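You operate a simulated robot arm through the tools that you are given. There is no shell and no other tool. Be economical: measure what you need, move in short steps, check, and stop when the job is done.

You are at the controls of a simulated two-armed robot. One attempt, no reset.

Task
Put the table foot on the make top away on the upkeep under shelf. Put the medium weight on the steel top. Put the lined jug on the steel top away on the bench edge. Pick up the bowl brush with one hand, pass it to the other hand and put it on the machine under shelf. Put the grease brush on the third store shelf from the top. Take the blend bowl and leave it on the maple top. Put the towel roll on the steel top away on the sink ledge. Fetch the steel cup and set it on the fourth store shelf from the bottom. Fetch the seed shaker and stand it on the steel top. Take the pale refill and leave it on the upkeep under shelf. Take the semolina tub and put it on the proofing top. Pull the cooler door open. The order is free. Set down upright: medium weight, lined jug, towel roll, seed shaker.

The check looks at the end state, three seconds after you hand in, the way a careful person would. Anything else that was tipped, shoved, dropped, spilled or broken makes it a failure. Flat cloth is picked up by pressing the open fingertips on it (5 to 10 N) and closing them slowly along it; thin cloth reads only 2 to 8 mm in the jaws.

Robot
Two 7-joint arms with two-finger parallel grippers on one trunk, on a base that drives. Base frame: it is fixed to the floor where the robot stands at the start and does not move with it; the origin is under the middle of the robot, x ahead of it, y to its left, z up. Readings come in m, degrees, newtons and seconds.
The left shoulder is at the start at [0.07, 0.13, 1.187], the right one opposite. With the tool pointing down near the work surface each hand reaches from about 0.22 to 0.52 m from the robot's upright axis, wherever it stands, measured 20 degrees to its own side. Places, roughly: bench edge (54x19 cm) [2.38, 0.5, 0.9]; blend bowl (19x19x9 cm) [0.8, 2.4, 0.9]; bowl brush (6x5x25 cm) [0.4, 2.8, 1]; cooler door [2.3, -0.5, 1]; fourth store shelf [-1.6, -0.7, 1.4]; grease brush (4x4x13 cm) [0.4, 2.9, 0.9]; lined jug (14x9x13 cm) [0.6, 2.8, 0.9]; machine under shelf [-1.5, 3.4, 0.2]; maple top [2.7, 2.6, 0.9]; medium weight [0.75, 0.25, 1]; pale refill [0.5, 1.25, 1]; proofing top [2.6, 0.5, 0.9]; seed shaker [0.75, 0.25, 1]; semolina tub [2.5, 2, 1]; sink ledge (15x31 cm) [2.82, 4.34, 0.9]; steel cup (9x9x6 cm) [2.5, 0, 0.9]; steel top [0.7, 2.3, 0.9]; table foot (8x8x8 cm) [0.5, 0.1, 0.9]; third store shelf [-1.6, -0.7, 1]; towel roll (10x10x19 cm) [0.8, 2.1, 1]; upkeep under shelf [-1.5, 5.3, 0.2]. Payload 1.57 kg a hand.
Tool frame (each hand has its own): the origin (TCP) lies between the finger pads and is the grasp point; the fingertips stand 0.03 m ahead of it; z points along the fingers, y is the line along which they close. Largest opening 0.08 m; finger width 0.017, thickness 0.012; the body of the gripper, 0.04 by 0.082 m, starts 0.08 m behind the TCP.
Orientation is told as [roll, pitch, yaw] about the base's x, y, z axes, in that order, counted from this pose: with the fingers straight down and closing along the base's y, the tool's x points along the base's -x, its y along +y and its z along -z.

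Tools
- The arms move only by the tool step_arm. It takes "left_plan", "right_plan" or both (then of equal length, played together; a hand with none holds still); each is one flat list of numbers, 7 for each row, row after row: the gripper command, from -1 (fully open) to 1 (shut), values between in proportion, then the shift along the base's x, y, z in m, then the turn, a rotation vector about the base's x, y, z in degrees. In form: [jaw, tx, ty, tz, wx, wy, wz, jaw, tx, ty, tz, wx, wy, wz, ...]. A call has 1 to 10 rows; each row is the pose to reach, as a shift and turn from the pose commanded when the call began. Rows are played at 5 a second. More than 0.05 m and 8.6 degrees between two rows, or a gripper value outside its range, and nothing of the call is played. Where a pose cannot be reached the arm comes as near as it can. A force on the tool above 40 N (or 10 N above the force at the start of the call, whichever is more), or a blocked arm, ends the call early, and 0.2 s more pass. The fingers move at their own pace (about 0.108 m/s each) and stop on an object; they squeeze with about 28 N. The grip force told is the motor's: it shows also when the fingers shut on nothing. Time passes only in rows, and 0.2 s behind the last, so rows that repeat a pose let the fingers close. It gives the time, the measured TCP pose, the force on the tool (base axes), the opening and the grip force at its end, in the units of the frame above (readings bear some noise), with the torque about the TCP (base axes, N m) and any sound that the robot's microphone picked up, and new pictures: "pictures" is both (left out), scene, wrist or none (wrist: the cameras of the hands that moved).
- Cameras (640 x 400 px; columns grow to the right, rows downward): "scene" is now at [0.1291, 0.0261, 1.403]; the picture's right is [0.28, -0.96, 0.00], its down [-0.65, -0.19, -0.73] and it looks along [0.70, 0.21, -0.68] (base axes); focal length 289 px, centre (320, 200). "left" rides on the left gripper at [0.072, 0.007, -0.122] in its tool frame; the picture's right is [-0.09, 1.00, 0.00], its down [-0.84, -0.08, -0.54] and it looks along [-0.54, -0.05, 0.84] (tool axes); focal length 238 px, centre (320, 200). "right" rides on the right gripper at [0.072, -0.007, -0.122] in its tool frame; the picture's right is [0.09, 1.00, 0.00], its down [-0.84, 0.08, -0.54] and it looks along [-0.54, 0.05, 0.84] (tool axes); focal length 238 px, centre (320, 200). There is no depth. A picture from a camera that has moved, and an enlarged one, comes with that camera's place and axes in the base frame and with its lens.
- slide_trunk(by): slides the trunk up (or, below 0, down) by that many m; the arms and the scene camera ride with it, the base frame stays. It gives what a move gives, with no picture.
- roll_base(legs): drives the robot by 1 to 6 legs, each [ahead, left, turn to the left] in m, m and degrees, along the robot's own axes; the way and the turn of a leg run together, so that a leg with both is an arc; at most 1.5 m and 180 degrees a leg. The arms and the cameras ride along, it lands a little off, and it stops where it bumps. It gives what a move gives, and a new picture of the scene camera.
- aim_head(pan, tilt): turns the head with the scene camera to pan (to the left, within 86 degrees either way) and tilt (down, from -29 to 69), counted from straight ahead of the robot. It gives what a move gives, and a new picture of the scene camera.
- inspect(camera, box): a new picture of the part [left, top, right, bottom] of that camera's present view, enlarged. The clock stands still meanwhile.
- sign_off(): hands the job in; it is judged then, once.

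Work in short steps. Places have to be worked out from the pictures, the camera data and where the tool is seen: move nearer, look again, correct. Check each grasp and each placing, and mend what went wrong. You have 567 turns and 360 pictures in all, those below and enlarged ones among them. Open the grippers and draw the arms clear of the work before you hand the job in, unless the task says otherwise; then end with one line.

The tools are called after ">>>" as a command line: name --argument value ..., lists and objects as JSON in quotes. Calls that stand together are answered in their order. step_arm: Moves the arms, as the interface text tells. Its arguments: {"type":"object","properties":{"left_plan":{"type":"array"},"right_plan":{"type":"array"},"pictures":{"type":"string","enum":["both","scene","wrist","none"]}},"required":[]} The other tools are called the same way: slide_trunk (by) slides the trunk up or down; roll_base (legs) drives the base; aim_head (pan, tilt) turns the head that bears the scene camera; inspect (camera, box) takes an enlarged picture of a part of a camera's view; sign_off () hands the job in.

At the start:

```text
t: 0.0
left_tcp_pos: [0.2475, 0.2184, 1.1703]
left_tool_rot: [0.0, 0.0, 0.1]
left_contact_force: [-0.1, 0.0, -0.2]
left_ft_torque: [0.0, 0.0, 0.01]
left_opening: 0.0798
left_grasp_force: 0.0
right_tcp_pos: [0.379, -0.021, 1.2058]
right_tool_rot: [0.1, -0.1, 0.0]
right_contact_force: [-0.3, -0.7, -0.4]
right_ft_torque: [0.0, 0.01, -0.01]
right_opening: 0.08
right_grasp_force: 0.1
trunk travel left (down, up): [-0.825, 0.115]
robot x, y, heading: [0.0013, -0.0023, -0.0]
head pan, tilt: [16.4, 42.7]
```

scene: 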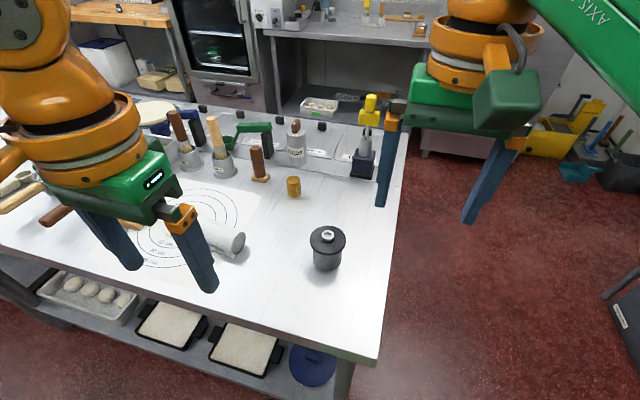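
right: 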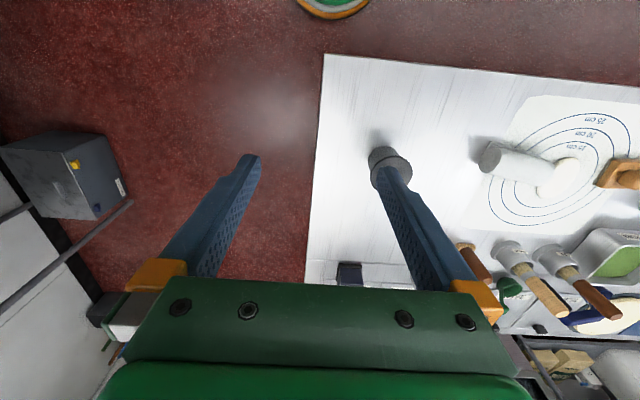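
left: 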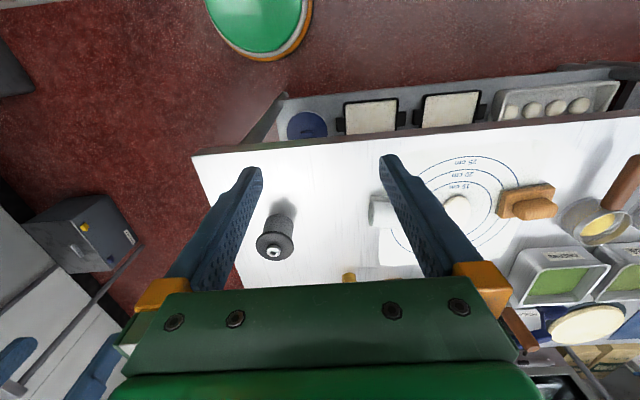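

The make top is ahead; the dark round piece at (326,247) is probably the table foot. I'll enlarge the view of the rear of the table to find the weight and shaker.

>>> inspect --camera "scene" --box '[120, 80, 420, 280]'

>>> aim_head --pan 60 --tilt 30

```text
2.00 times, centred on (270, 180) of scene
camera zoom: at [0.1291, 0.0261, 1.403], right [0.28, -0.96, 0.0], down [-0.65, -0.19, -0.73], along [0.7, 0.21, -0.68], focal length 577 px, centre (420, 240)
```

zoom: 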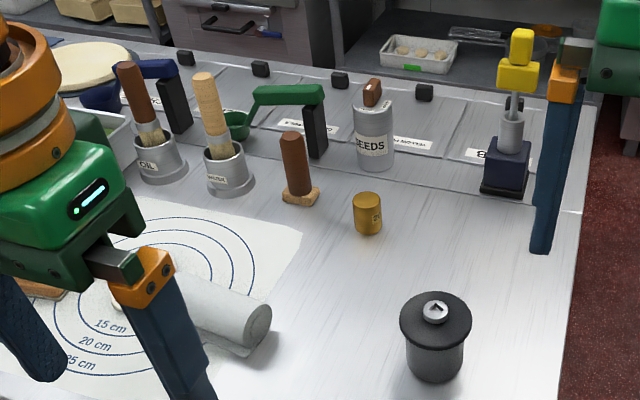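

```text
t: 1.1
left_tcp_pos: [0.2459, 0.2176, 1.1717]
left_tool_rot: [0.0, -0.1, 0.1]
left_contact_force: [0.1, -0.2, 0.4]
left_ft_torque: [0.04, 0.01, -0.01]
left_opening: 0.0801
left_grasp_force: 0.0
right_tcp_pos: [0.3769, -0.0202, 1.2062]
right_tool_rot: [0.0, -0.1, 0.0]
right_contact_force: [-0.1, -0.2, 0.4]
right_ft_torque: [0.0, 0.05, 0.03]
right_opening: 0.08
right_grasp_force: 0.0
trunk travel left (down, up): [-0.825, 0.115]
robot x, y, heading: [-0.0011, 0.0008, -0.0]
head pan, tilt: [60.0, 30.0]
camera scene: at [0.0947, 0.0808, 1.4224], right [0.87, -0.5, 0.0], down [-0.25, -0.43, -0.87], along [0.43, 0.75, -0.5], focal length 289 px, centre (320, 200)
```

scene: 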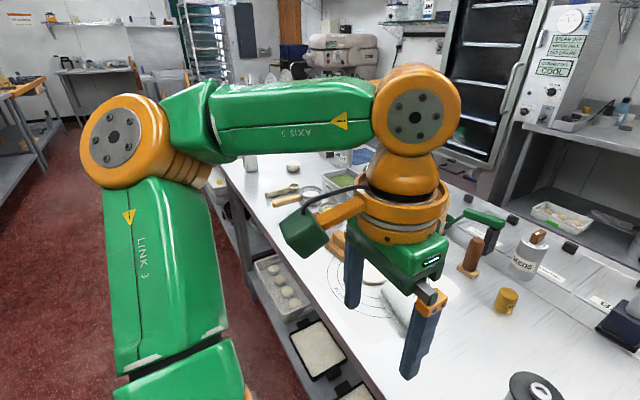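

The brass cylinder near (0.65,0.26) looks like the weight, SEEDS shaker near (0.77,0.29), foot near (0.46,0.11). I survey the rest of the room.

>>> aim_head --pan 10 --tilt 12

>>> aim_head --pan -70 --tilt 20

>>> aim_head --pan 86 --tilt 15

```text
t: 2.3
left_tcp_pos: [0.2456, 0.2165, 1.1714]
left_tool_rot: [0.0, 0.0, 0.0]
left_contact_force: [-0.3, 0.5, -0.5]
left_ft_torque: [0.01, 0.06, -0.01]
left_opening: 0.08
left_grasp_force: 0.1
right_tcp_pos: [0.3779, -0.0209, 1.2068]
right_tool_rot: [0.1, -0.1, 0.0]
right_contact_force: [-0.2, -0.2, -1.0]
right_ft_torque: [0.01, 0.02, 0.0]
right_opening: 0.0799
right_grasp_force: 0.1
trunk travel left (down, up): [-0.825, 0.115]
robot x, y, heading: [0.0006, -0.0028, -0.1]
head pan, tilt: [10.0, 12.0]
camera scene: at [0.1411, 0.0189, 1.4515], right [0.17, -0.98, 0.0], down [-0.21, -0.04, -0.98], along [0.96, 0.17, -0.21], focal length 289 px, centre (320, 200)
```

scene: 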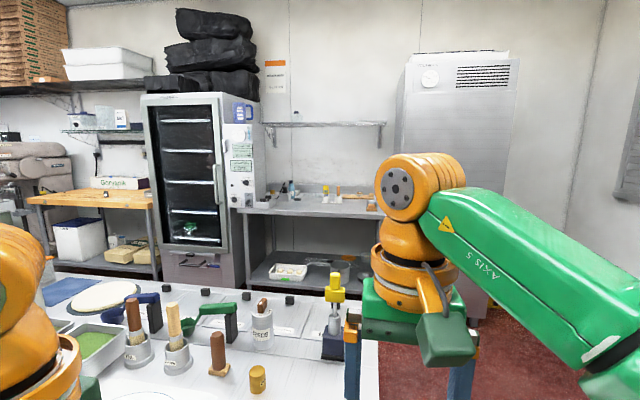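

```text
t: 3.8
left_tcp_pos: [0.2457, 0.2172, 1.172]
left_tool_rot: [0.0, 0.1, -0.1]
left_contact_force: [0.0, -0.2, 0.7]
left_ft_torque: [-0.01, 0.02, 0.0]
left_opening: 0.08
left_grasp_force: 0.1
right_tcp_pos: [0.3781, -0.021, 1.2069]
right_tool_rot: [0.1, 0.0, 0.0]
right_contact_force: [0.0, -0.1, 0.8]
right_ft_torque: [0.01, 0.01, -0.02]
right_opening: 0.0799
right_grasp_force: 0.0
trunk travel left (down, up): [-0.825, 0.115]
robot x, y, heading: [-0.0022, 0.0044, 0.2]
head pan, tilt: [-70.0, 20.0]
camera scene: at [0.0813, -0.0849, 1.4385], right [-0.94, -0.34, 0.0], down [-0.12, 0.32, -0.94], along [0.32, -0.88, -0.34], focal length 289 px, centre (320, 200)
```

scene: 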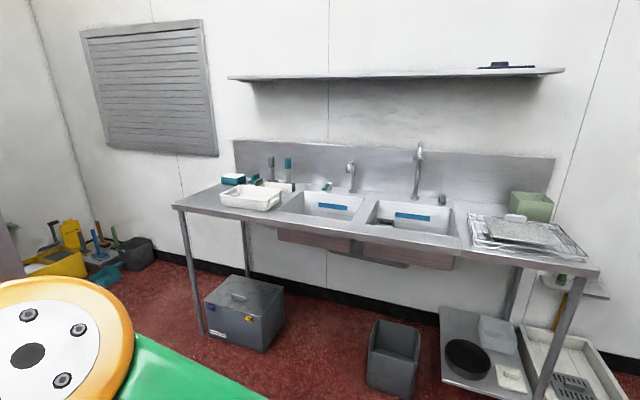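

```text
t: 6.2
left_tcp_pos: [0.2464, 0.2167, 1.1715]
left_tool_rot: [0.0, 0.1, 0.1]
left_contact_force: [-0.1, -0.7, 0.4]
left_ft_torque: [0.02, 0.01, 0.05]
left_opening: 0.0797
left_grasp_force: 0.1
right_tcp_pos: [0.3773, -0.02, 1.2062]
right_tool_rot: [0.1, -0.1, 0.0]
right_contact_force: [-0.9, -0.3, 0.0]
right_ft_torque: [0.01, 0.02, -0.01]
right_opening: 0.08
right_grasp_force: 0.1
trunk travel left (down, up): [-0.825, 0.115]
robot x, y, heading: [0.0038, -0.0028, -0.2]
head pan, tilt: [85.9, 15.0]
camera scene: at [0.0561, 0.0958, 1.4466], right [1.0, -0.07, 0.0], down [-0.02, -0.26, -0.97], along [0.07, 0.96, -0.26], focal length 289 px, centre (320, 200)
```

scene: 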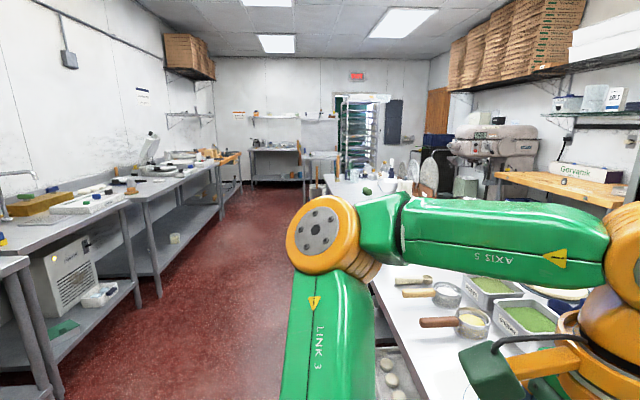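

I check how close the base is to the table by looking straight down.

>>> aim_head --pan 0 --tilt 69

```text
t: 7.8
left_tcp_pos: [0.2465, 0.2162, 1.1706]
left_tool_rot: [0.0, 0.0, 0.0]
left_contact_force: [-0.5, 0.8, -0.2]
left_ft_torque: [0.02, -0.01, 0.03]
left_opening: 0.0802
left_grasp_force: 0.1
right_tcp_pos: [0.3784, -0.0204, 1.2065]
right_tool_rot: [0.1, -0.1, 0.0]
right_contact_force: [0.4, -0.2, -0.9]
right_ft_torque: [-0.03, 0.0, 0.02]
right_opening: 0.0802
right_grasp_force: 0.1
trunk travel left (down, up): [-0.825, 0.115]
robot x, y, heading: [0.0024, 0.0013, 0.3]
head pan, tilt: [0.0, 68.8]
camera scene: at [0.1054, 0.0027, 1.371], right [0.0, -1.0, 0.0], down [-0.93, 0.0, -0.36], along [0.36, 0.0, -0.93], focal length 289 px, centre (320, 200)
```

scene: 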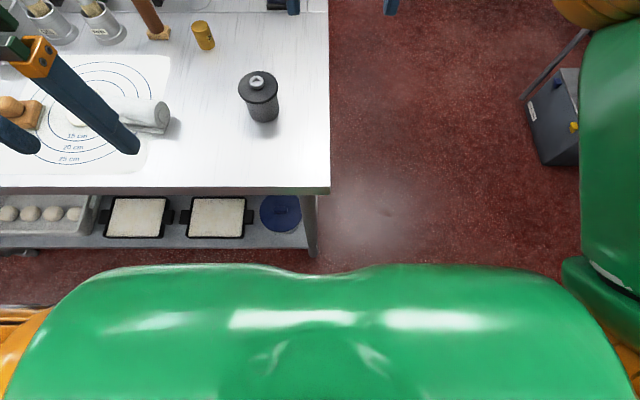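

The table edge is at x≈0.31 and its right end at y≈0, so approaching the end facing +y gives better reach to the weight and shaker. I drive round to (0.65,-0.5) facing +y.

>>> roll_base --legs '[[0, -0.5, 0], [0.62, 0, 0], [0, 0, 90]]'

>>> aim_head --pan 0 --tilt 45

```text
t: 17.7
left_tcp_pos: [0.4036, -0.255, 1.1715]
left_tool_rot: [0.0, -0.1, 90.1]
left_contact_force: [-0.9, -0.1, -0.7]
left_ft_torque: [-0.02, -0.01, -0.03]
left_opening: 0.0799
left_grasp_force: 0.1
right_tcp_pos: [0.6445, -0.1231, 1.2052]
right_tool_rot: [0.2, 0.0, 90.2]
right_contact_force: [0.5, -0.7, 0.1]
right_ft_torque: [-0.03, 0.0, 0.0]
right_opening: 0.0798
right_grasp_force: 0.0
trunk travel left (down, up): [-0.825, 0.115]
robot x, y, heading: [0.6202, -0.5012, 90.2]
head pan, tilt: [0.0, 68.8]
camera scene: at [0.6219, -0.3922, 1.3709], right [1.0, 0.0, 0.0], down [0.0, -0.93, -0.36], along [0.0, 0.36, -0.93], focal length 289 px, centre (320, 200)
```

scene: 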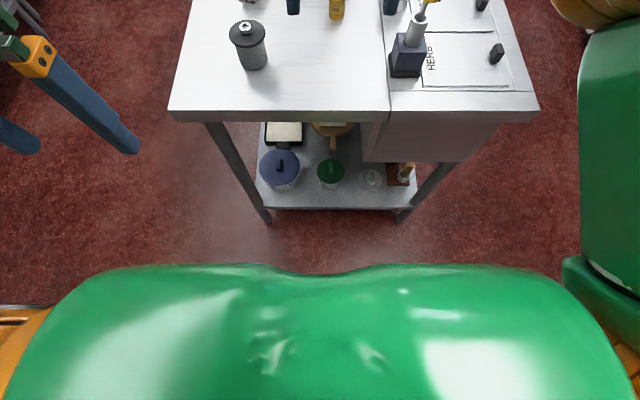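

```text
t: 18.6
left_tcp_pos: [0.4052, -0.2552, 1.1714]
left_tool_rot: [0.0, 0.1, 90.2]
left_contact_force: [0.8, -0.3, -0.1]
left_ft_torque: [-0.02, -0.01, 0.02]
left_opening: 0.08
left_grasp_force: 0.1
right_tcp_pos: [0.644, -0.1227, 1.2062]
right_tool_rot: [0.1, -0.1, 90.0]
right_contact_force: [-0.7, -0.9, 0.1]
right_ft_torque: [0.01, -0.03, 0.01]
right_opening: 0.0797
right_grasp_force: 0.1
trunk travel left (down, up): [-0.825, 0.115]
robot x, y, heading: [0.623, -0.5008, 90.3]
head pan, tilt: [0.0, 45.0]
camera scene: at [0.6215, -0.3669, 1.3997], right [1.0, 0.0, 0.0], down [0.0, -0.71, -0.71], along [0.0, 0.71, -0.71], focal length 289 px, centre (320, 200)
```

scene: 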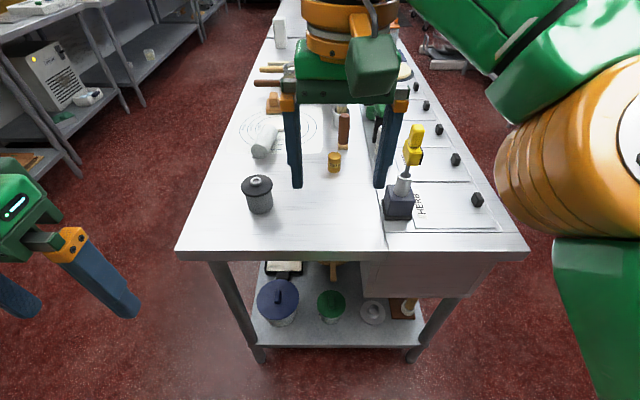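

The view is clear: foot, brass weight and shaker behind. I move ahead to y≈-0.26 with a little shift right.

>>> roll_base --legs '[[0.24, -0.03, 0]]'

>>> inspect --camera "right" --box '[160, 0, 480, 200]'

```text
t: 20.4
left_tcp_pos: [0.4365, -0.0187, 1.1714]
left_tool_rot: [0.0, -0.1, 89.8]
left_contact_force: [0.3, -0.7, 0.2]
left_ft_torque: [0.03, 0.01, 0.0]
left_opening: 0.0802
left_grasp_force: 0.1
right_tcp_pos: [0.6744, 0.1123, 1.2079]
right_tool_rot: [0.1, -0.3, 89.9]
right_contact_force: [-1.0, 0.2, -0.1]
right_ft_torque: [0.02, 0.0, 0.0]
right_opening: 0.0799
right_grasp_force: 0.0
trunk travel left (down, up): [-0.825, 0.115]
robot x, y, heading: [0.6552, -0.2632, 89.9]
head pan, tilt: [0.0, 45.0]
camera scene: at [0.652, -0.1315, 1.4002], right [1.0, 0.0, 0.0], down [0.0, -0.71, -0.71], along [0.0, 0.71, -0.71], focal length 289 px, centre (320, 200)
```

scene: 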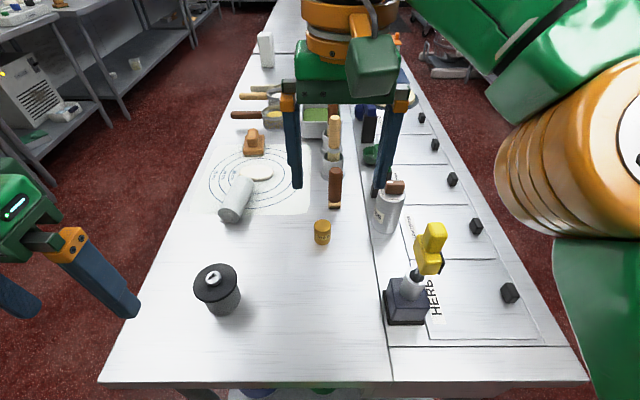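

```text
2.00 times, centred on (320, 100) of right
camera zoom: at [0.6815, 0.0409, 1.329], right [-1.0, -0.09, 0.0], down [-0.07, 0.83, 0.55], along [-0.05, 0.54, -0.84], focal length 477 px, centre (320, 400)
```

zoom: 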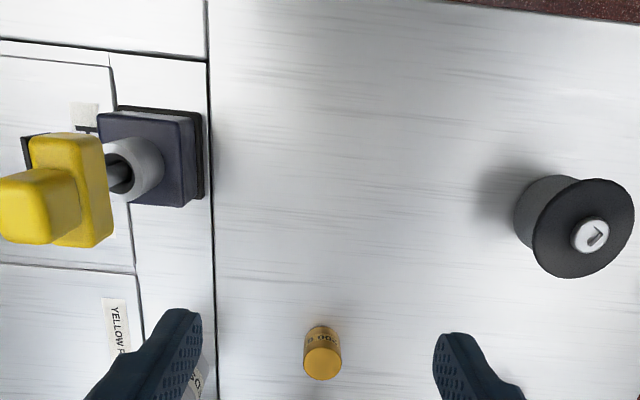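

Weight at about (0.657,0.242), shaker at about (0.80,0.28). I move the right hand over the shaker.

>>> step_arm --right_plan '[-1, 0.025, 0.034, 0, 0, 0, 0, -1, 0.05, 0.067, 0, 0, 0, 0, -1, 0.075, 0.1, 0, 0, 0, 0, -1, 0.1, 0.134, 0, 0, 0, 0, -1, 0.126, 0.168, 0, 0, 0, 0]'

```text
t: 21.6
left_tcp_pos: [0.4378, -0.0149, 1.1716]
left_tool_rot: [0.1, 0.1, 89.8]
left_contact_force: [-0.6, 0.1, 0.0]
left_ft_torque: [-0.03, 0.05, -0.04]
left_opening: 0.0802
left_grasp_force: 0.1
right_tcp_pos: [0.806, 0.1966, 1.141]
right_tool_rot: [0.2, -0.1, 89.8]
right_contact_force: [1.1, -0.2, -0.2]
right_ft_torque: [0.01, 0.06, -0.01]
right_opening: 0.0801
right_grasp_force: 0.0
right hand out of reach, approached as far as the arm can: row 1, 2, 3, 4, 5
trunk travel left (down, up): [-0.825, 0.115]
robot x, y, heading: [0.6535, -0.2634, 89.8]
head pan, tilt: [0.0, 45.0]
camera scene: at [0.6546, -0.1266, 1.3997], right [1.0, 0.0, 0.0], down [0.0, -0.71, -0.71], along [0.0, 0.71, -0.71], focal length 289 px, centre (320, 200)
camera right: at [0.8137, 0.1254, 1.2627], right [-1.0, -0.09, 0.0], down [-0.07, 0.84, 0.54], along [-0.05, 0.54, -0.84], focal length 238 px, centre (320, 200)
```

scene: 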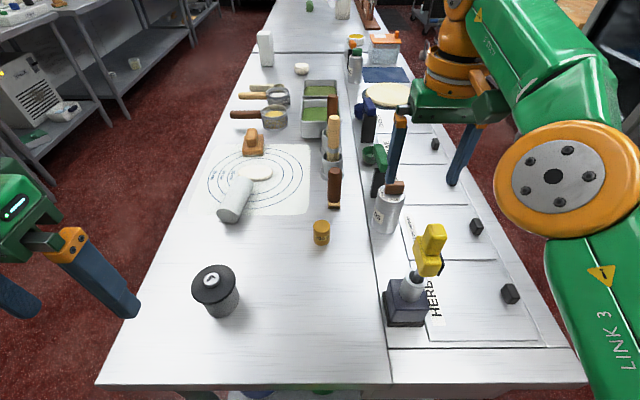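
right: 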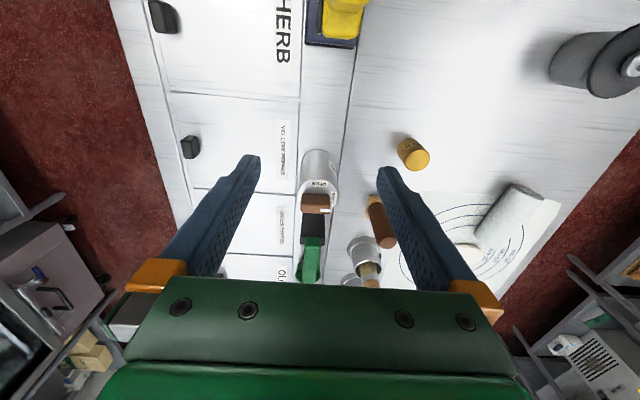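

The reach falls short by about 8 cm. The base still has about 6 cm clearance, so I roll 4.5 cm nearer.

>>> roll_base --legs '[[0.045, 0, 0]]'

```text
t: 22.5
left_tcp_pos: [0.4366, 0.0236, 1.1733]
left_tool_rot: [0.0, -0.4, 89.8]
left_contact_force: [-0.7, -0.3, 0.1]
left_ft_torque: [0.06, 0.03, 0.01]
left_opening: 0.0799
left_grasp_force: 0.0
right_tcp_pos: [0.8031, 0.2328, 1.1453]
right_tool_rot: [0.2, -0.6, 89.9]
right_contact_force: [-0.1, -0.3, 0.8]
right_ft_torque: [0.08, 0.0, 0.01]
right_opening: 0.0798
right_grasp_force: 0.1
trunk travel left (down, up): [-0.825, 0.115]
robot x, y, heading: [0.6525, -0.2166, 89.7]
head pan, tilt: [0.0, 45.0]
camera scene: at [0.6523, -0.0918, 1.4007], right [1.0, 0.0, 0.0], down [0.0, -0.7, -0.71], along [0.0, 0.71, -0.7], focal length 289 px, centre (320, 200)
```

scene: 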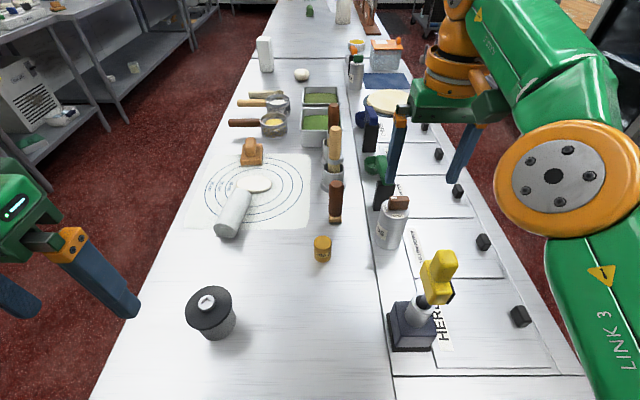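

Shaker at about (0.805,0.279). I step the right hand down and slightly forward to learn how the command reference behaves.

>>> step_arm --right_plan '[-1, 0, 0.0, -0.03, 0, 0, 0, -1, 0, 0.0, -0.06, 0, 0, 0]' --pictures "wrist"

```text
t: 23.1
left_tcp_pos: [0.4372, 0.0281, 1.1715]
left_tool_rot: [-0.1, -0.2, 89.8]
left_contact_force: [-0.2, 0.5, 0.3]
left_ft_torque: [-0.02, -0.07, -0.01]
left_opening: 0.08
left_grasp_force: 0.0
right_tcp_pos: [0.8043, 0.2405, 1.0823]
right_tool_rot: [0.1, -0.3, 89.9]
right_contact_force: [-0.1, -0.9, -0.1]
right_ft_torque: [0.02, 0.01, 0.0]
right_opening: 0.0801
right_grasp_force: 0.0
trunk travel left (down, up): [-0.825, 0.115]
robot x, y, heading: [0.6552, -0.2161, 90.1]
head pan, tilt: [0.0, 45.0]
camera right: at [0.8115, 0.1688, 1.2052], right [-1.0, -0.09, 0.0], down [-0.07, 0.83, 0.55], along [-0.05, 0.54, -0.84], focal length 238 px, centre (320, 200)
```

right: 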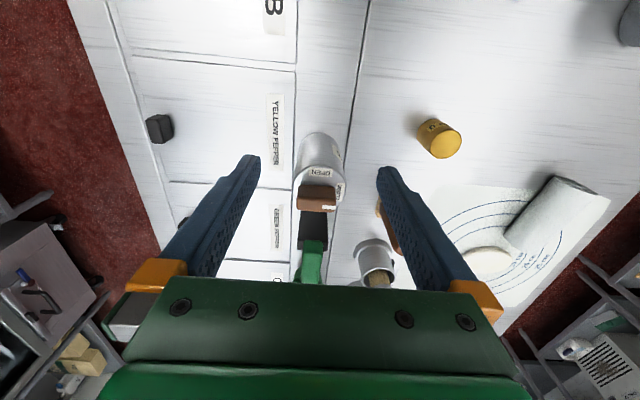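

The fingers straddle the shaker in x; it stands about 4 cm further. I move forward and down around it.

>>> step_arm --right_plan '[-1, 0, 0.02, -0.02, 0, 0, 0, -1, 0, 0.038, -0.05, 0, 0, 0, -1, 0, 0.038, -0.085, 0, 0, 0, -1, 0, 0.038, -0.11, 0, 0, 0]'

```text
t: 24.1
left_tcp_pos: [0.4364, 0.0311, 1.1714]
left_tool_rot: [-0.1, 0.2, 89.8]
left_contact_force: [-0.1, -0.4, 0.9]
left_ft_torque: [0.0, -0.02, 0.03]
left_opening: 0.0798
left_grasp_force: 0.1
right_tcp_pos: [0.7955, 0.2739, 0.9728]
right_tool_rot: [-0.3, -0.1, 89.1]
right_contact_force: [-0.6, 0.7, 0.3]
right_ft_torque: [-0.04, -0.04, -0.02]
right_opening: 0.0801
right_grasp_force: 0.2
right hand out of reach, approached as far as the arm can: row 2, 3, 4
trunk travel left (down, up): [-0.825, 0.115]
robot x, y, heading: [0.6534, -0.2135, 89.8]
head pan, tilt: [0.0, 45.0]
camera scene: at [0.6519, -0.0813, 1.3997], right [1.0, 0.0, 0.0], down [0.0, -0.71, -0.71], along [0.0, 0.71, -0.71], focal length 289 px, centre (320, 200)
camera right: at [0.8008, 0.2014, 1.0939], right [-1.0, -0.08, -0.01], down [-0.07, 0.84, 0.54], along [-0.04, 0.54, -0.84], focal length 238 px, centre (320, 200)
```

scene: 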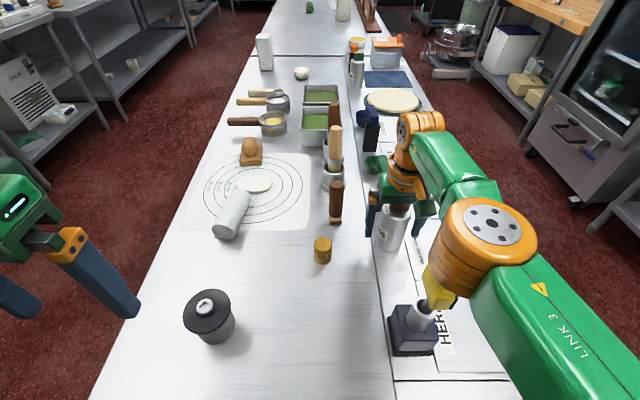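
right: 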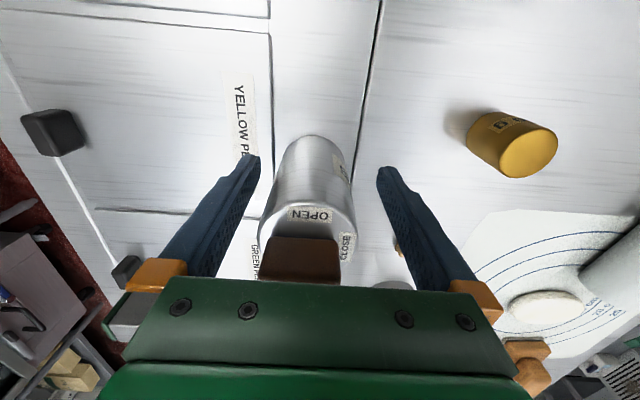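

The shaker stands between the fingers with the yellow tool untouched. I close the right hand.

>>> step_arm --right_plan '[0, 0, 0, 0, 0, 0, 0, 1, 0, 0, 0, 0, 0, 0, 1, 0, 0, 0, 0, 0, 0]' --pictures "wrist"

```text
t: 24.9
left_tcp_pos: [0.4356, 0.0303, 1.1714]
left_tool_rot: [0.0, 0.0, 89.8]
left_contact_force: [-0.3, 0.4, -0.1]
left_ft_torque: [0.03, -0.04, -0.01]
left_opening: 0.08
left_grasp_force: 0.0
right_tcp_pos: [0.7956, 0.273, 0.9726]
right_tool_rot: [-0.3, -0.2, 89.0]
right_contact_force: [0.0, 0.1, 0.5]
right_ft_torque: [-0.01, 0.0, 0.03]
right_opening: 0.0
right_grasp_force: 21.2
trunk travel left (down, up): [-0.825, 0.115]
robot x, y, heading: [0.6553, -0.2196, 89.7]
head pan, tilt: [0.0, 45.0]
camera right: at [0.8011, 0.2009, 1.0945], right [-1.0, -0.08, 0.0], down [-0.07, 0.84, 0.54], along [-0.04, 0.54, -0.84], focal length 238 px, centre (320, 200)
```

right: 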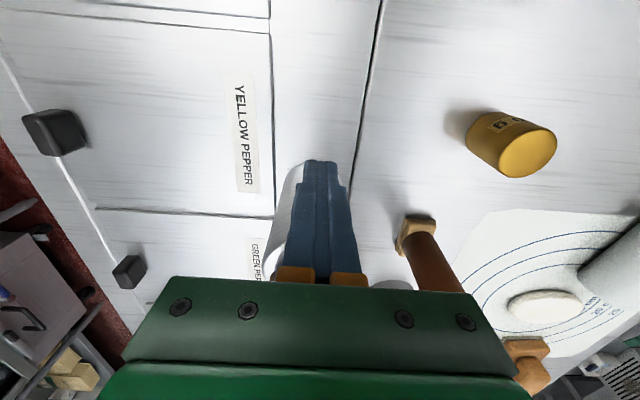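

The fingers closed on nothing: the shaker is further away (I'd used its near edge) and lower; centre y≈0.31. I open, rise, and tilt the tool 20° forward.

>>> step_arm --right_plan '[-1, 0, 0, 0, 0, 0, 0, -1, 0, 0, 0, 0, 0, 0, -1, 0.003, 0, 0.04, 0, 0, 0, -1, 0.006, 0.01, 0.05, 7, 0, 0, -1, 0.009, 0.025, 0.05, 14, 0, 0, -1, 0.009, 0.038, 0.05, 20, 0, 0]' --pictures "wrist"

```text
t: 26.3
left_tcp_pos: [0.4369, 0.0298, 1.1719]
left_tool_rot: [0.0, 0.0, 89.8]
left_contact_force: [-0.5, -0.9, -0.2]
left_ft_torque: [-0.04, 0.0, 0.0]
left_opening: 0.0799
left_grasp_force: 0.0
right_tcp_pos: [0.7884, 0.3227, 1.0276]
right_tool_rot: [0.0, -14.9, 90.1]
right_contact_force: [0.1, -1.2, 1.1]
right_ft_torque: [0.01, 0.04, -0.01]
right_opening: 0.0801
right_grasp_force: 0.2
right hand out of reach, approached as far as the arm can: row 4, 5, 6
trunk travel left (down, up): [-0.825, 0.115]
robot x, y, heading: [0.6548, -0.22, 89.8]
head pan, tilt: [0.0, 45.0]
camera right: at [0.7954, 0.2228, 1.1265], right [-1.0, -0.09, -0.02], down [-0.08, 0.67, 0.74], along [-0.05, 0.74, -0.67], focal length 238 px, centre (320, 200)
```

right: 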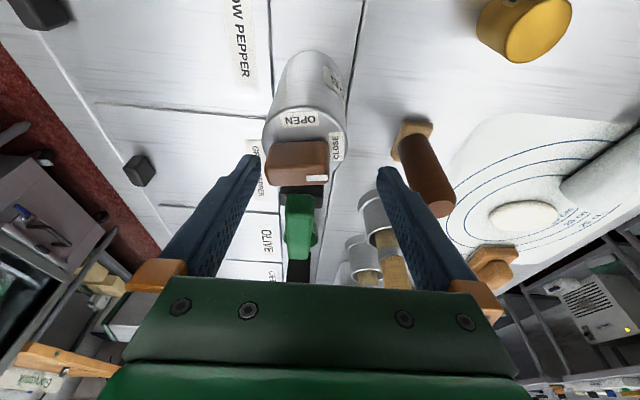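

Shaker centre now judged at about (0.803,0.322), rim z≈0.957, dia ≈0.07. I shift +x 1.4 cm and go down partway to check alignment.

>>> step_arm --right_plan '[-1, 0.007, 0, -0.01, 0, 0, 0, -1, 0.014, 0, -0.03, 0, 0, 0]' --pictures "wrist"

```text
t: 26.9
left_tcp_pos: [0.4374, 0.0307, 1.1719]
left_tool_rot: [0.0, -0.1, 89.8]
left_contact_force: [0.8, 0.1, -0.1]
left_ft_torque: [0.04, 0.01, 0.01]
left_opening: 0.08
left_grasp_force: 0.2
right_tcp_pos: [0.7928, 0.326, 1.0002]
right_tool_rot: [-0.1, -15.0, 89.8]
right_contact_force: [0.0, 0.6, 0.3]
right_ft_torque: [-0.02, -0.01, -0.02]
right_opening: 0.08
right_grasp_force: 0.1
right hand out of reach, approached as far as the arm can: row 1, 2
trunk travel left (down, up): [-0.825, 0.115]
robot x, y, heading: [0.6519, -0.2141, 90.3]
head pan, tilt: [0.0, 45.0]
camera right: at [0.799, 0.2256, 1.0983], right [-1.0, -0.08, -0.02], down [-0.08, 0.67, 0.74], along [-0.05, 0.74, -0.67], focal length 238 px, centre (320, 200)
```

right: 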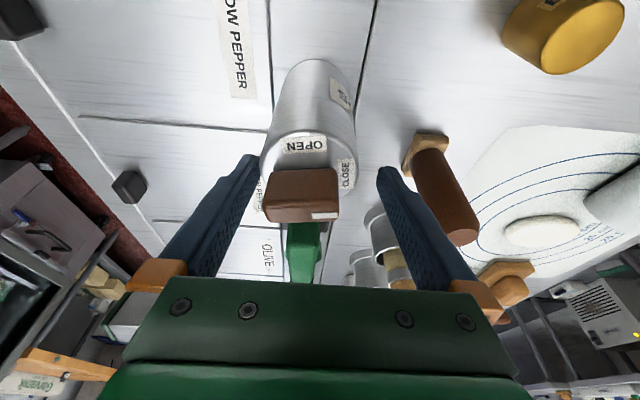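

Reach limits x a little; I nudge the base 1.5 cm to the right (+x) and then add tilt.

>>> roll_base --legs '[[0, -0.015, 0]]'

>>> step_arm --right_plan '[-1, 0, 0, 0, 7, 0, 0, -1, 0, 0.005, 0, 14, 0, 0, -1, 0, 0.01, 0, 14, 0, 0]' --pictures "wrist"

```text
t: 27.6
left_tcp_pos: [0.4483, 0.0315, 1.171]
left_tool_rot: [-0.3, 0.1, 89.8]
left_contact_force: [-1.1, -0.5, 0.1]
left_ft_torque: [-0.01, -0.01, 0.02]
left_opening: 0.0799
left_grasp_force: 0.1
right_tcp_pos: [0.8045, 0.3254, 0.9992]
right_tool_rot: [-0.3, -14.9, 89.8]
right_contact_force: [0.0, -0.8, 0.4]
right_ft_torque: [0.0, -0.05, -0.03]
right_opening: 0.0799
right_grasp_force: 0.1
trunk travel left (down, up): [-0.825, 0.115]
robot x, y, heading: [0.6666, -0.2186, 89.7]
head pan, tilt: [0.0, 45.0]
camera scene: at [0.6633, -0.0822, 1.3998], right [1.0, 0.0, 0.0], down [0.0, -0.71, -0.71], along [0.0, 0.71, -0.71], focal length 289 px, centre (320, 200)
```

scene: 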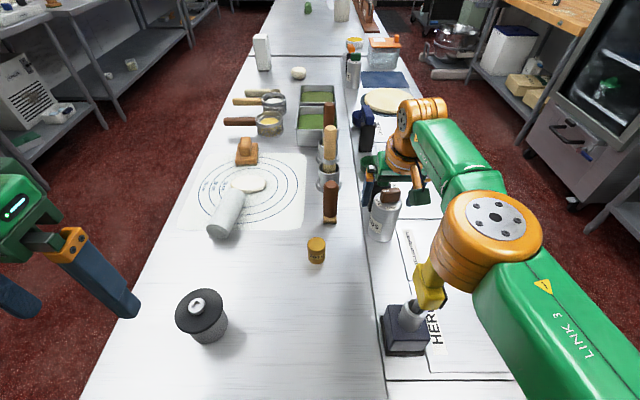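

```text
t: 28.4
left_tcp_pos: [0.4523, 0.0308, 1.1712]
left_tool_rot: [0.1, 0.0, 89.8]
left_contact_force: [-0.8, -0.5, 0.3]
left_ft_torque: [0.0, 0.02, 0.01]
left_opening: 0.0801
left_grasp_force: 0.1
right_tcp_pos: [0.8089, 0.3596, 1.0208]
right_tool_rot: [-0.6, -29.6, 89.5]
right_contact_force: [-0.3, -0.4, -0.1]
right_ft_torque: [-0.01, 0.0, -0.02]
right_opening: 0.0798
right_grasp_force: 0.1
right hand out of reach, approached as far as the arm can: row 1, 2, 3
trunk travel left (down, up): [-0.825, 0.115]
robot x, y, heading: [0.6676, -0.2164, 89.7]
head pan, tilt: [0.0, 45.0]
camera right: at [0.8136, 0.2365, 1.0908], right [-1.0, -0.07, -0.06], down [-0.08, 0.46, 0.88], along [-0.03, 0.89, -0.46], focal length 238 px, centre (320, 200)
```

right: 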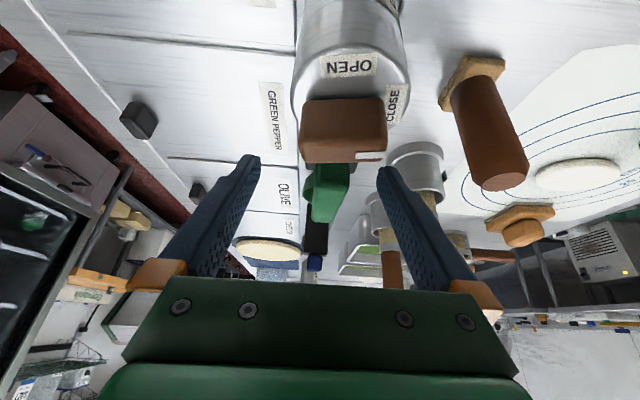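

Now the estimate is (0.798,0.335). With the 30° tilt I move back 2.3 cm and down 7.5 cm.

>>> step_arm --right_plan '[-1, -0.01, -0.024, -0.005, 0, 0, 0, -1, -0.01, -0.024, -0.04, 0, 0, 0, -1, -0.01, -0.024, -0.075, 0, 0, 0]'

```text
t: 29.2
left_tcp_pos: [0.4487, 0.0221, 1.1748]
left_tool_rot: [0.0, -0.4, 89.9]
left_contact_force: [-0.2, 0.5, 1.5]
left_ft_torque: [0.12, -0.02, 0.0]
left_opening: 0.08
left_grasp_force: 0.1
right_tcp_pos: [0.7963, 0.3262, 0.9494]
right_tool_rot: [-0.2, -29.4, 89.9]
right_contact_force: [0.9, -1.1, 8.1]
right_ft_torque: [-0.14, 0.14, 0.02]
right_opening: 0.08
right_grasp_force: 0.1
trunk travel left (down, up): [-0.825, 0.115]
robot x, y, heading: [0.6662, -0.2151, 90.0]
head pan, tilt: [0.0, 45.0]
camera scene: at [0.6653, -0.0929, 1.4013], right [1.0, 0.0, 0.0], down [0.0, -0.7, -0.71], along [0.0, 0.71, -0.7], focal length 289 px, centre (320, 200)
camera right: at [0.8033, 0.2044, 1.0197], right [-1.0, -0.08, -0.05], down [-0.08, 0.46, 0.88], along [-0.04, 0.88, -0.47], focal length 238 px, centre (320, 200)
```

scene: 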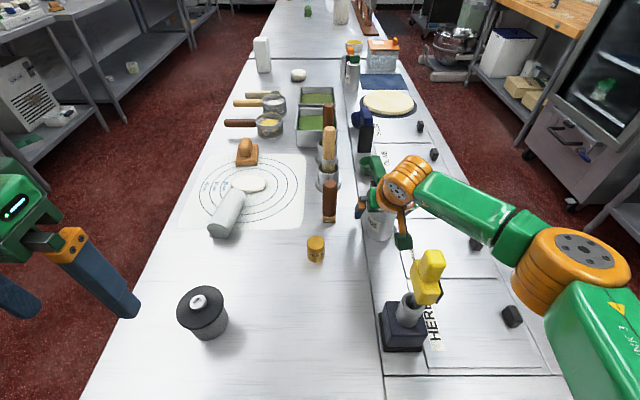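
right: 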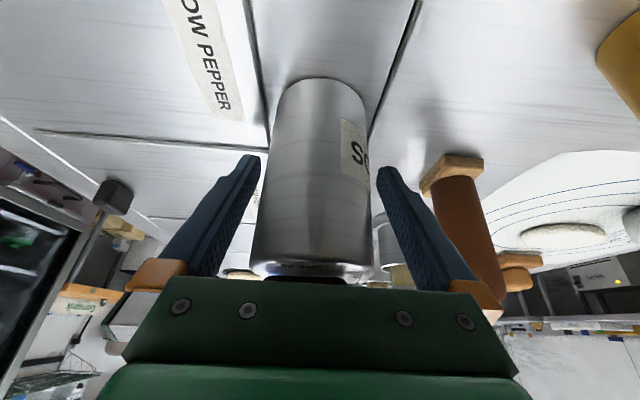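

The shaker is between the fingers but 8 N says the palm presses its knob; I rise 1.2 cm and close.

>>> step_arm --right_plan '[-1, 0, 0, 0.012, 0, 0, 0, -1, 0, 0, 0.012, 0, 0, 0, 0.5, 0, 0, 0.012, 0, 0, 0, 1, 0, 0, 0.012, 0, 0, 0, 1, 0, 0, 0.012, 0, 0, 0, 1, 0, 0, 0.012, 0, 0, 0]'

```text
t: 30.6
left_tcp_pos: [0.4499, 0.03, 1.1718]
left_tool_rot: [0.0, 0.1, 89.8]
left_contact_force: [-0.1, 0.1, 0.2]
left_ft_torque: [-0.02, -0.02, 0.01]
left_opening: 0.08
left_grasp_force: 0.0
right_tcp_pos: [0.7977, 0.3325, 0.9572]
right_tool_rot: [0.0, -29.1, 89.8]
right_contact_force: [0.8, 0.6, 1.6]
right_ft_torque: [-0.02, 0.1, -0.02]
right_opening: 0.055
right_grasp_force: 28.2
trunk travel left (down, up): [-0.825, 0.115]
robot x, y, heading: [0.6697, -0.2161, 89.9]
head pan, tilt: [0.0, 45.0]
camera scene: at [0.6673, -0.0826, 1.3998], right [1.0, 0.0, 0.0], down [0.0, -0.71, -0.71], along [0.0, 0.71, -0.71], focal length 289 px, centre (320, 200)
camera right: at [0.8031, 0.2113, 1.0283], right [-1.0, -0.08, -0.04], down [-0.08, 0.47, 0.88], along [-0.05, 0.88, -0.47], focal length 238 px, centre (320, 200)
```

scene: 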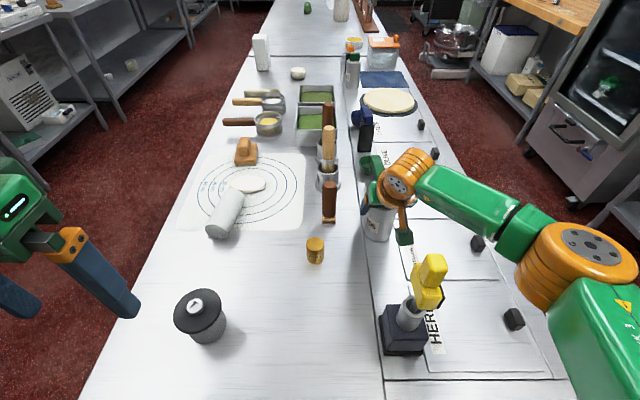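
right: 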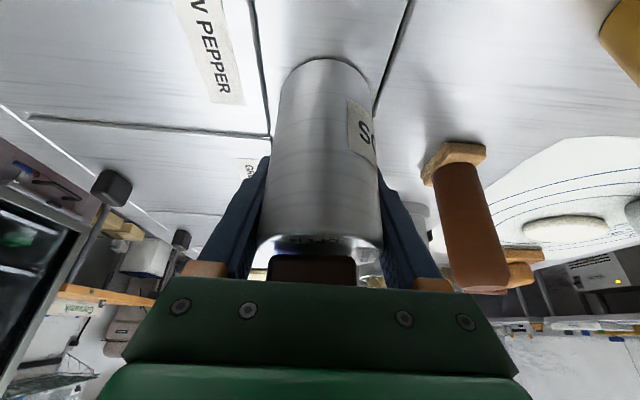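

Gripped at 55 mm. I lift it, easing back slightly.

>>> step_arm --right_plan '[1, 0, 0, 0.04, 0, 0, 0, 1, 0, -0.01, 0.08, 0, 0, 0, 1, 0, -0.03, 0.12, 0, 0, 0, 1, 0, -0.06, 0.155, 0, 0, 0, 1, 0, -0.09, 0.19, 0, 0, 0]'

```text
t: 31.8
left_tcp_pos: [0.4507, 0.0292, 1.1726]
left_tool_rot: [0.0, -0.1, 89.8]
left_contact_force: [0.1, -0.6, 0.6]
left_ft_torque: [0.02, 0.03, -0.04]
left_opening: 0.08
left_grasp_force: 0.0
right_tcp_pos: [0.7935, 0.2418, 1.1499]
right_tool_rot: [0.0, -29.0, 89.7]
right_contact_force: [0.4, -0.3, -2.7]
right_ft_torque: [0.02, -0.01, -0.02]
right_opening: 0.0549
right_grasp_force: 27.9
trunk travel left (down, up): [-0.825, 0.115]
robot x, y, heading: [0.6684, -0.2159, 89.9]
head pan, tilt: [0.0, 45.0]
camera scene: at [0.6672, -0.0839, 1.3999], right [1.0, 0.0, 0.0], down [0.0, -0.71, -0.71], along [0.0, 0.71, -0.71], focal length 289 px, centre (320, 200)
camera right: at [0.8001, 0.121, 1.2213], right [-1.0, -0.08, -0.05], down [-0.08, 0.47, 0.88], along [-0.05, 0.88, -0.47], focal length 238 px, centre (320, 200)
```

scene: 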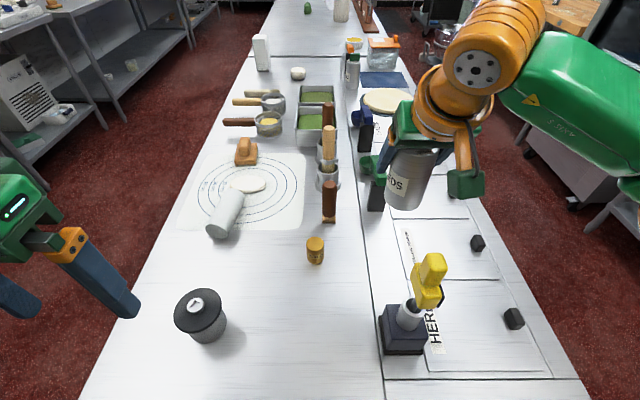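
right: 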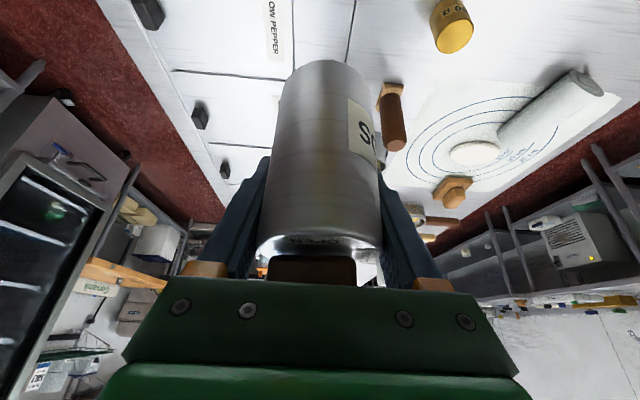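

Shaker is held. Now the left hand goes over the weight at about (0.66,0.258) while the right hand clears to +x.

>>> step_arm --left_plan '[-1, 0.03, 0.033, 0, 0, 0, 0, -1, 0.06, 0.066, 0, 0, 0, 0, -1, 0.09, 0.099, 0, 0, 0, 0, -1, 0.12, 0.132, 0, 0, 0, 0, -1, 0.15, 0.165, 0, 0, 0, 0, -1, 0.18, 0.198, -0.02, 0, 0, 0, -1, 0.209, 0.229, -0.05, 0, 0, 0]' --right_plan '[1, 0.01, 0, 0, 0, 0, 0, 1, 0.02, 0, 0, 0, 0, 0, 1, 0.03, 0, 0, 0, 0, 0, 1, 0.04, 0, 0, 0, 0, 0, 1, 0.05, 0, 0, 0, 0, 0, 1, 0.06, 0, 0, 0, 0, 0, 1, 0.06, 0, 0, 0, 0, 0]'

```text
refused: row 7 steps farther than a row can; nothing moved
```

>>> step_arm --left_plan '[-1, 0.03, 0.033, 0, 0, 0, 0, -1, 0.06, 0.066, 0, 0, 0, 0, -1, 0.09, 0.099, 0, 0, 0, 0, -1, 0.12, 0.132, 0, 0, 0, 0, -1, 0.15, 0.165, 0, 0, 0, 0, -1, 0.18, 0.198, -0.01, 0, 0, 0, -1, 0.209, 0.229, -0.03, 0, 0, 0]' --right_plan '[1, 0.01, 0, 0, 0, 0, 0, 1, 0.02, 0, 0, 0, 0, 0, 1, 0.03, 0, 0, 0, 0, 0, 1, 0.04, 0, 0, 0, 0, 0, 1, 0.05, 0, 0, 0, 0, 0, 1, 0.06, 0, 0, 0, 0, 0, 1, 0.06, 0, 0, 0, 0, 0]'

```text
t: 33.4
left_tcp_pos: [0.5336, 0.1505, 1.1342]
left_tool_rot: [0.0, 0.0, 89.9]
left_contact_force: [-0.4, -0.8, 0.0]
left_ft_torque: [-0.01, 0.02, -0.01]
left_opening: 0.0802
left_grasp_force: 0.1
left hand out of reach, approached as far as the arm can: row 3, 4, 5, 6, 7
right_tcp_pos: [0.8581, 0.2457, 1.1472]
right_tool_rot: [0.0, -28.8, 89.9]
right_contact_force: [-0.3, 0.2, -1.8]
right_ft_torque: [0.04, 0.02, -0.02]
right_opening: 0.0549
right_grasp_force: 27.8
trunk travel left (down, up): [-0.825, 0.115]
robot x, y, heading: [0.6672, -0.2202, 89.6]
head pan, tilt: [0.0, 45.0]
camera scene: at [0.6672, -0.0802, 1.3996], right [1.0, 0.0, 0.0], down [0.0, -0.71, -0.71], along [0.0, 0.71, -0.71], focal length 289 px, centre (320, 200)
camera right: at [0.8637, 0.1245, 1.2185], right [-1.0, -0.08, -0.04], down [-0.08, 0.47, 0.88], along [-0.05, 0.88, -0.48], focal length 238 px, centre (320, 200)
camera left: at [0.5257, 0.0786, 1.255], right [-1.0, 0.09, 0.0], down [0.08, 0.84, 0.54], along [0.05, 0.54, -0.84], focal length 238 px, centre (320, 200)
```

scene: 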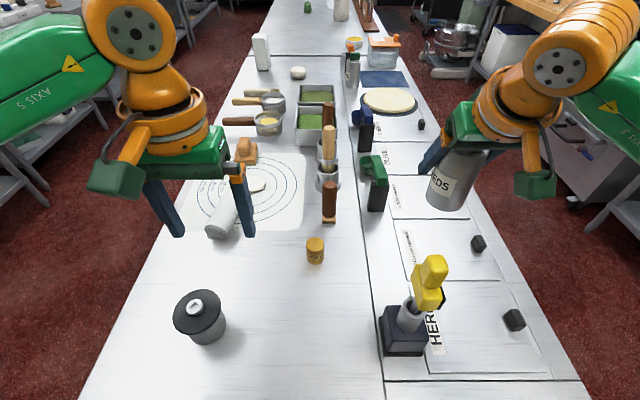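
right: 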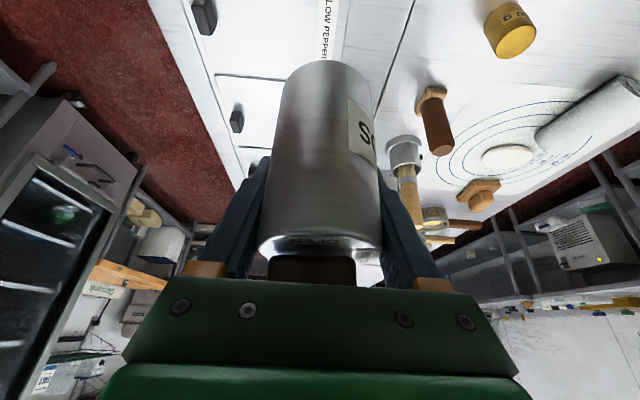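
left: 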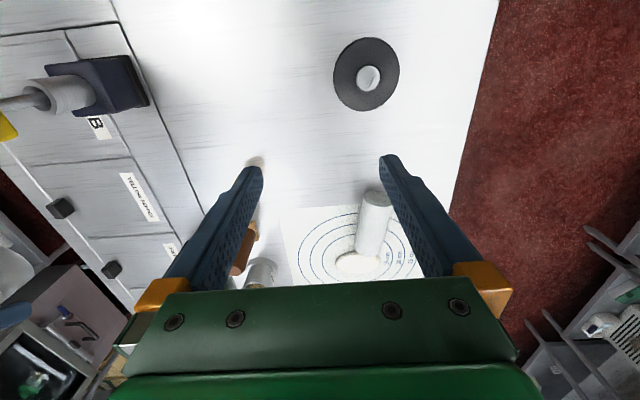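

High up the left arm runs short; lower it reaches further. I go down and across together, keeping above the foot.

>>> step_arm --left_plan '[-1, 0.03, 0.01, -0.03, 0, 0, 0, -1, 0.06, 0.03, -0.06, 0, 0, 0, -1, 0.085, 0.06, -0.09, 0, 0, 0, -1, 0.11, 0.085, -0.11, 0, 0, 0, -1, 0.126, 0.105, -0.12, 0, 0, 0]'

```text
t: 34.6
left_tcp_pos: [0.5471, 0.157, 1.0274]
left_tool_rot: [0.0, 0.0, 89.7]
left_contact_force: [-0.2, -0.4, 0.6]
left_ft_torque: [-0.04, 0.02, -0.01]
left_opening: 0.0798
left_grasp_force: 0.0
left hand out of reach, approached as far as the arm can: row 1, 2, 3, 4, 5
right_tcp_pos: [0.8568, 0.245, 1.1471]
right_tool_rot: [0.0, -28.8, 89.9]
right_contact_force: [0.0, -0.9, -2.4]
right_ft_torque: [0.04, 0.0, 0.01]
right_opening: 0.0548
right_grasp_force: 27.9
trunk travel left (down, up): [-0.825, 0.115]
robot x, y, heading: [0.6662, -0.214, 89.7]
head pan, tilt: [0.0, 45.0]
camera scene: at [0.6677, -0.0814, 1.3997], right [1.0, 0.0, 0.0], down [0.0, -0.71, -0.71], along [0.0, 0.71, -0.71], focal length 289 px, centre (320, 200)
camera left: at [0.5387, 0.0852, 1.1494], right [-1.0, 0.1, 0.0], down [0.08, 0.84, 0.54], along [0.05, 0.54, -0.84], focal length 238 px, centre (320, 200)
```

scene: 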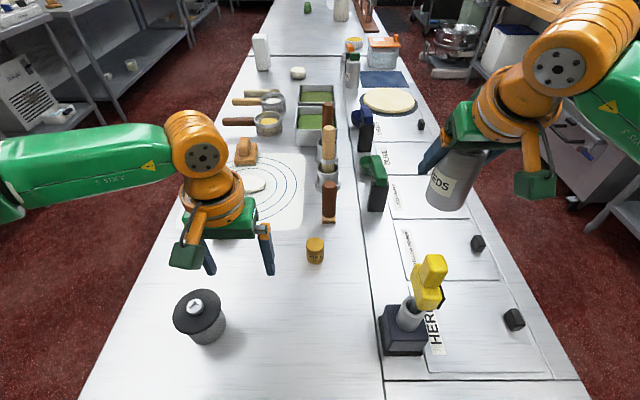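
left: 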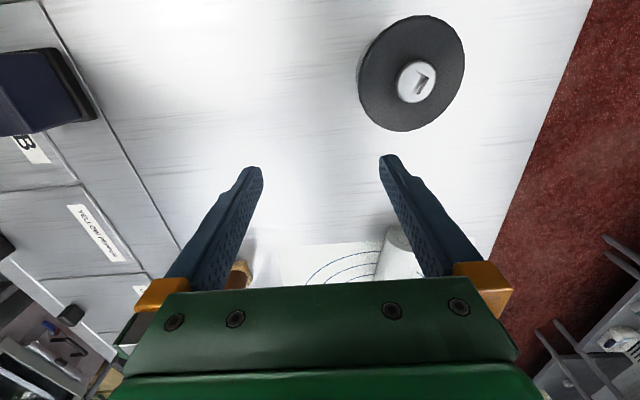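

The left arm cannot cross to the midline. I lift it and shift the base 16 cm right (+x) so the weight lies on the left hand's side.

>>> step_arm --left_plan '[-1, -0.02, 0, 0.04, 0, 0, 0, -1, -0.04, 0, 0.08, 0, 0, 0, -1, -0.06, 0, 0.12, 0, 0, 0]' --pictures "none"

>>> roll_base --legs '[[0, -0.16, 0]]'

```text
t: 35.4
left_tcp_pos: [0.4797, 0.1598, 1.145]
left_tool_rot: [-0.1, 0.0, 89.8]
left_contact_force: [0.1, -0.5, 0.0]
left_ft_torque: [-0.01, -0.07, 0.0]
left_opening: 0.08
left_grasp_force: 0.2
right_tcp_pos: [0.8579, 0.2438, 1.1465]
right_tool_rot: [0.1, -28.9, 89.8]
right_contact_force: [-0.1, 0.6, -2.0]
right_ft_torque: [0.04, 0.02, 0.02]
right_opening: 0.0548
right_grasp_force: 28.1
trunk travel left (down, up): [-0.825, 0.115]
robot x, y, heading: [0.6704, -0.2151, 89.8]
head pan, tilt: [0.0, 45.0]
```

```text
t: 36.9
left_tcp_pos: [0.6396, 0.1602, 1.1452]
left_tool_rot: [-0.2, 0.1, 89.7]
left_contact_force: [-0.9, -0.2, 0.7]
left_ft_torque: [0.01, 0.01, -0.02]
left_opening: 0.0798
left_grasp_force: 0.0
right_tcp_pos: [1.0173, 0.2432, 1.1478]
right_tool_rot: [-0.2, -29.0, 89.7]
right_contact_force: [-0.4, -0.5, -2.7]
right_ft_torque: [0.05, -0.02, 0.0]
right_opening: 0.0546
right_grasp_force: 28.2
trunk travel left (down, up): [-0.825, 0.115]
robot x, y, heading: [0.827, -0.2167, 89.8]
head pan, tilt: [0.0, 45.0]
camera scene: at [0.8249, -0.0824, 1.3997], right [1.0, -0.01, 0.0], down [0.0, -0.71, -0.71], along [0.01, 0.71, -0.71], focal length 289 px, centre (320, 200)
```

scene: 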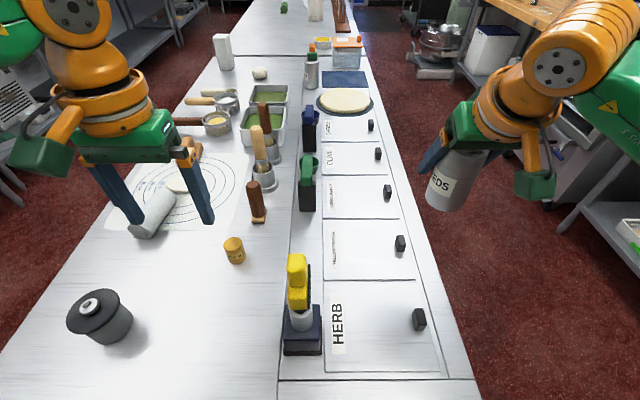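

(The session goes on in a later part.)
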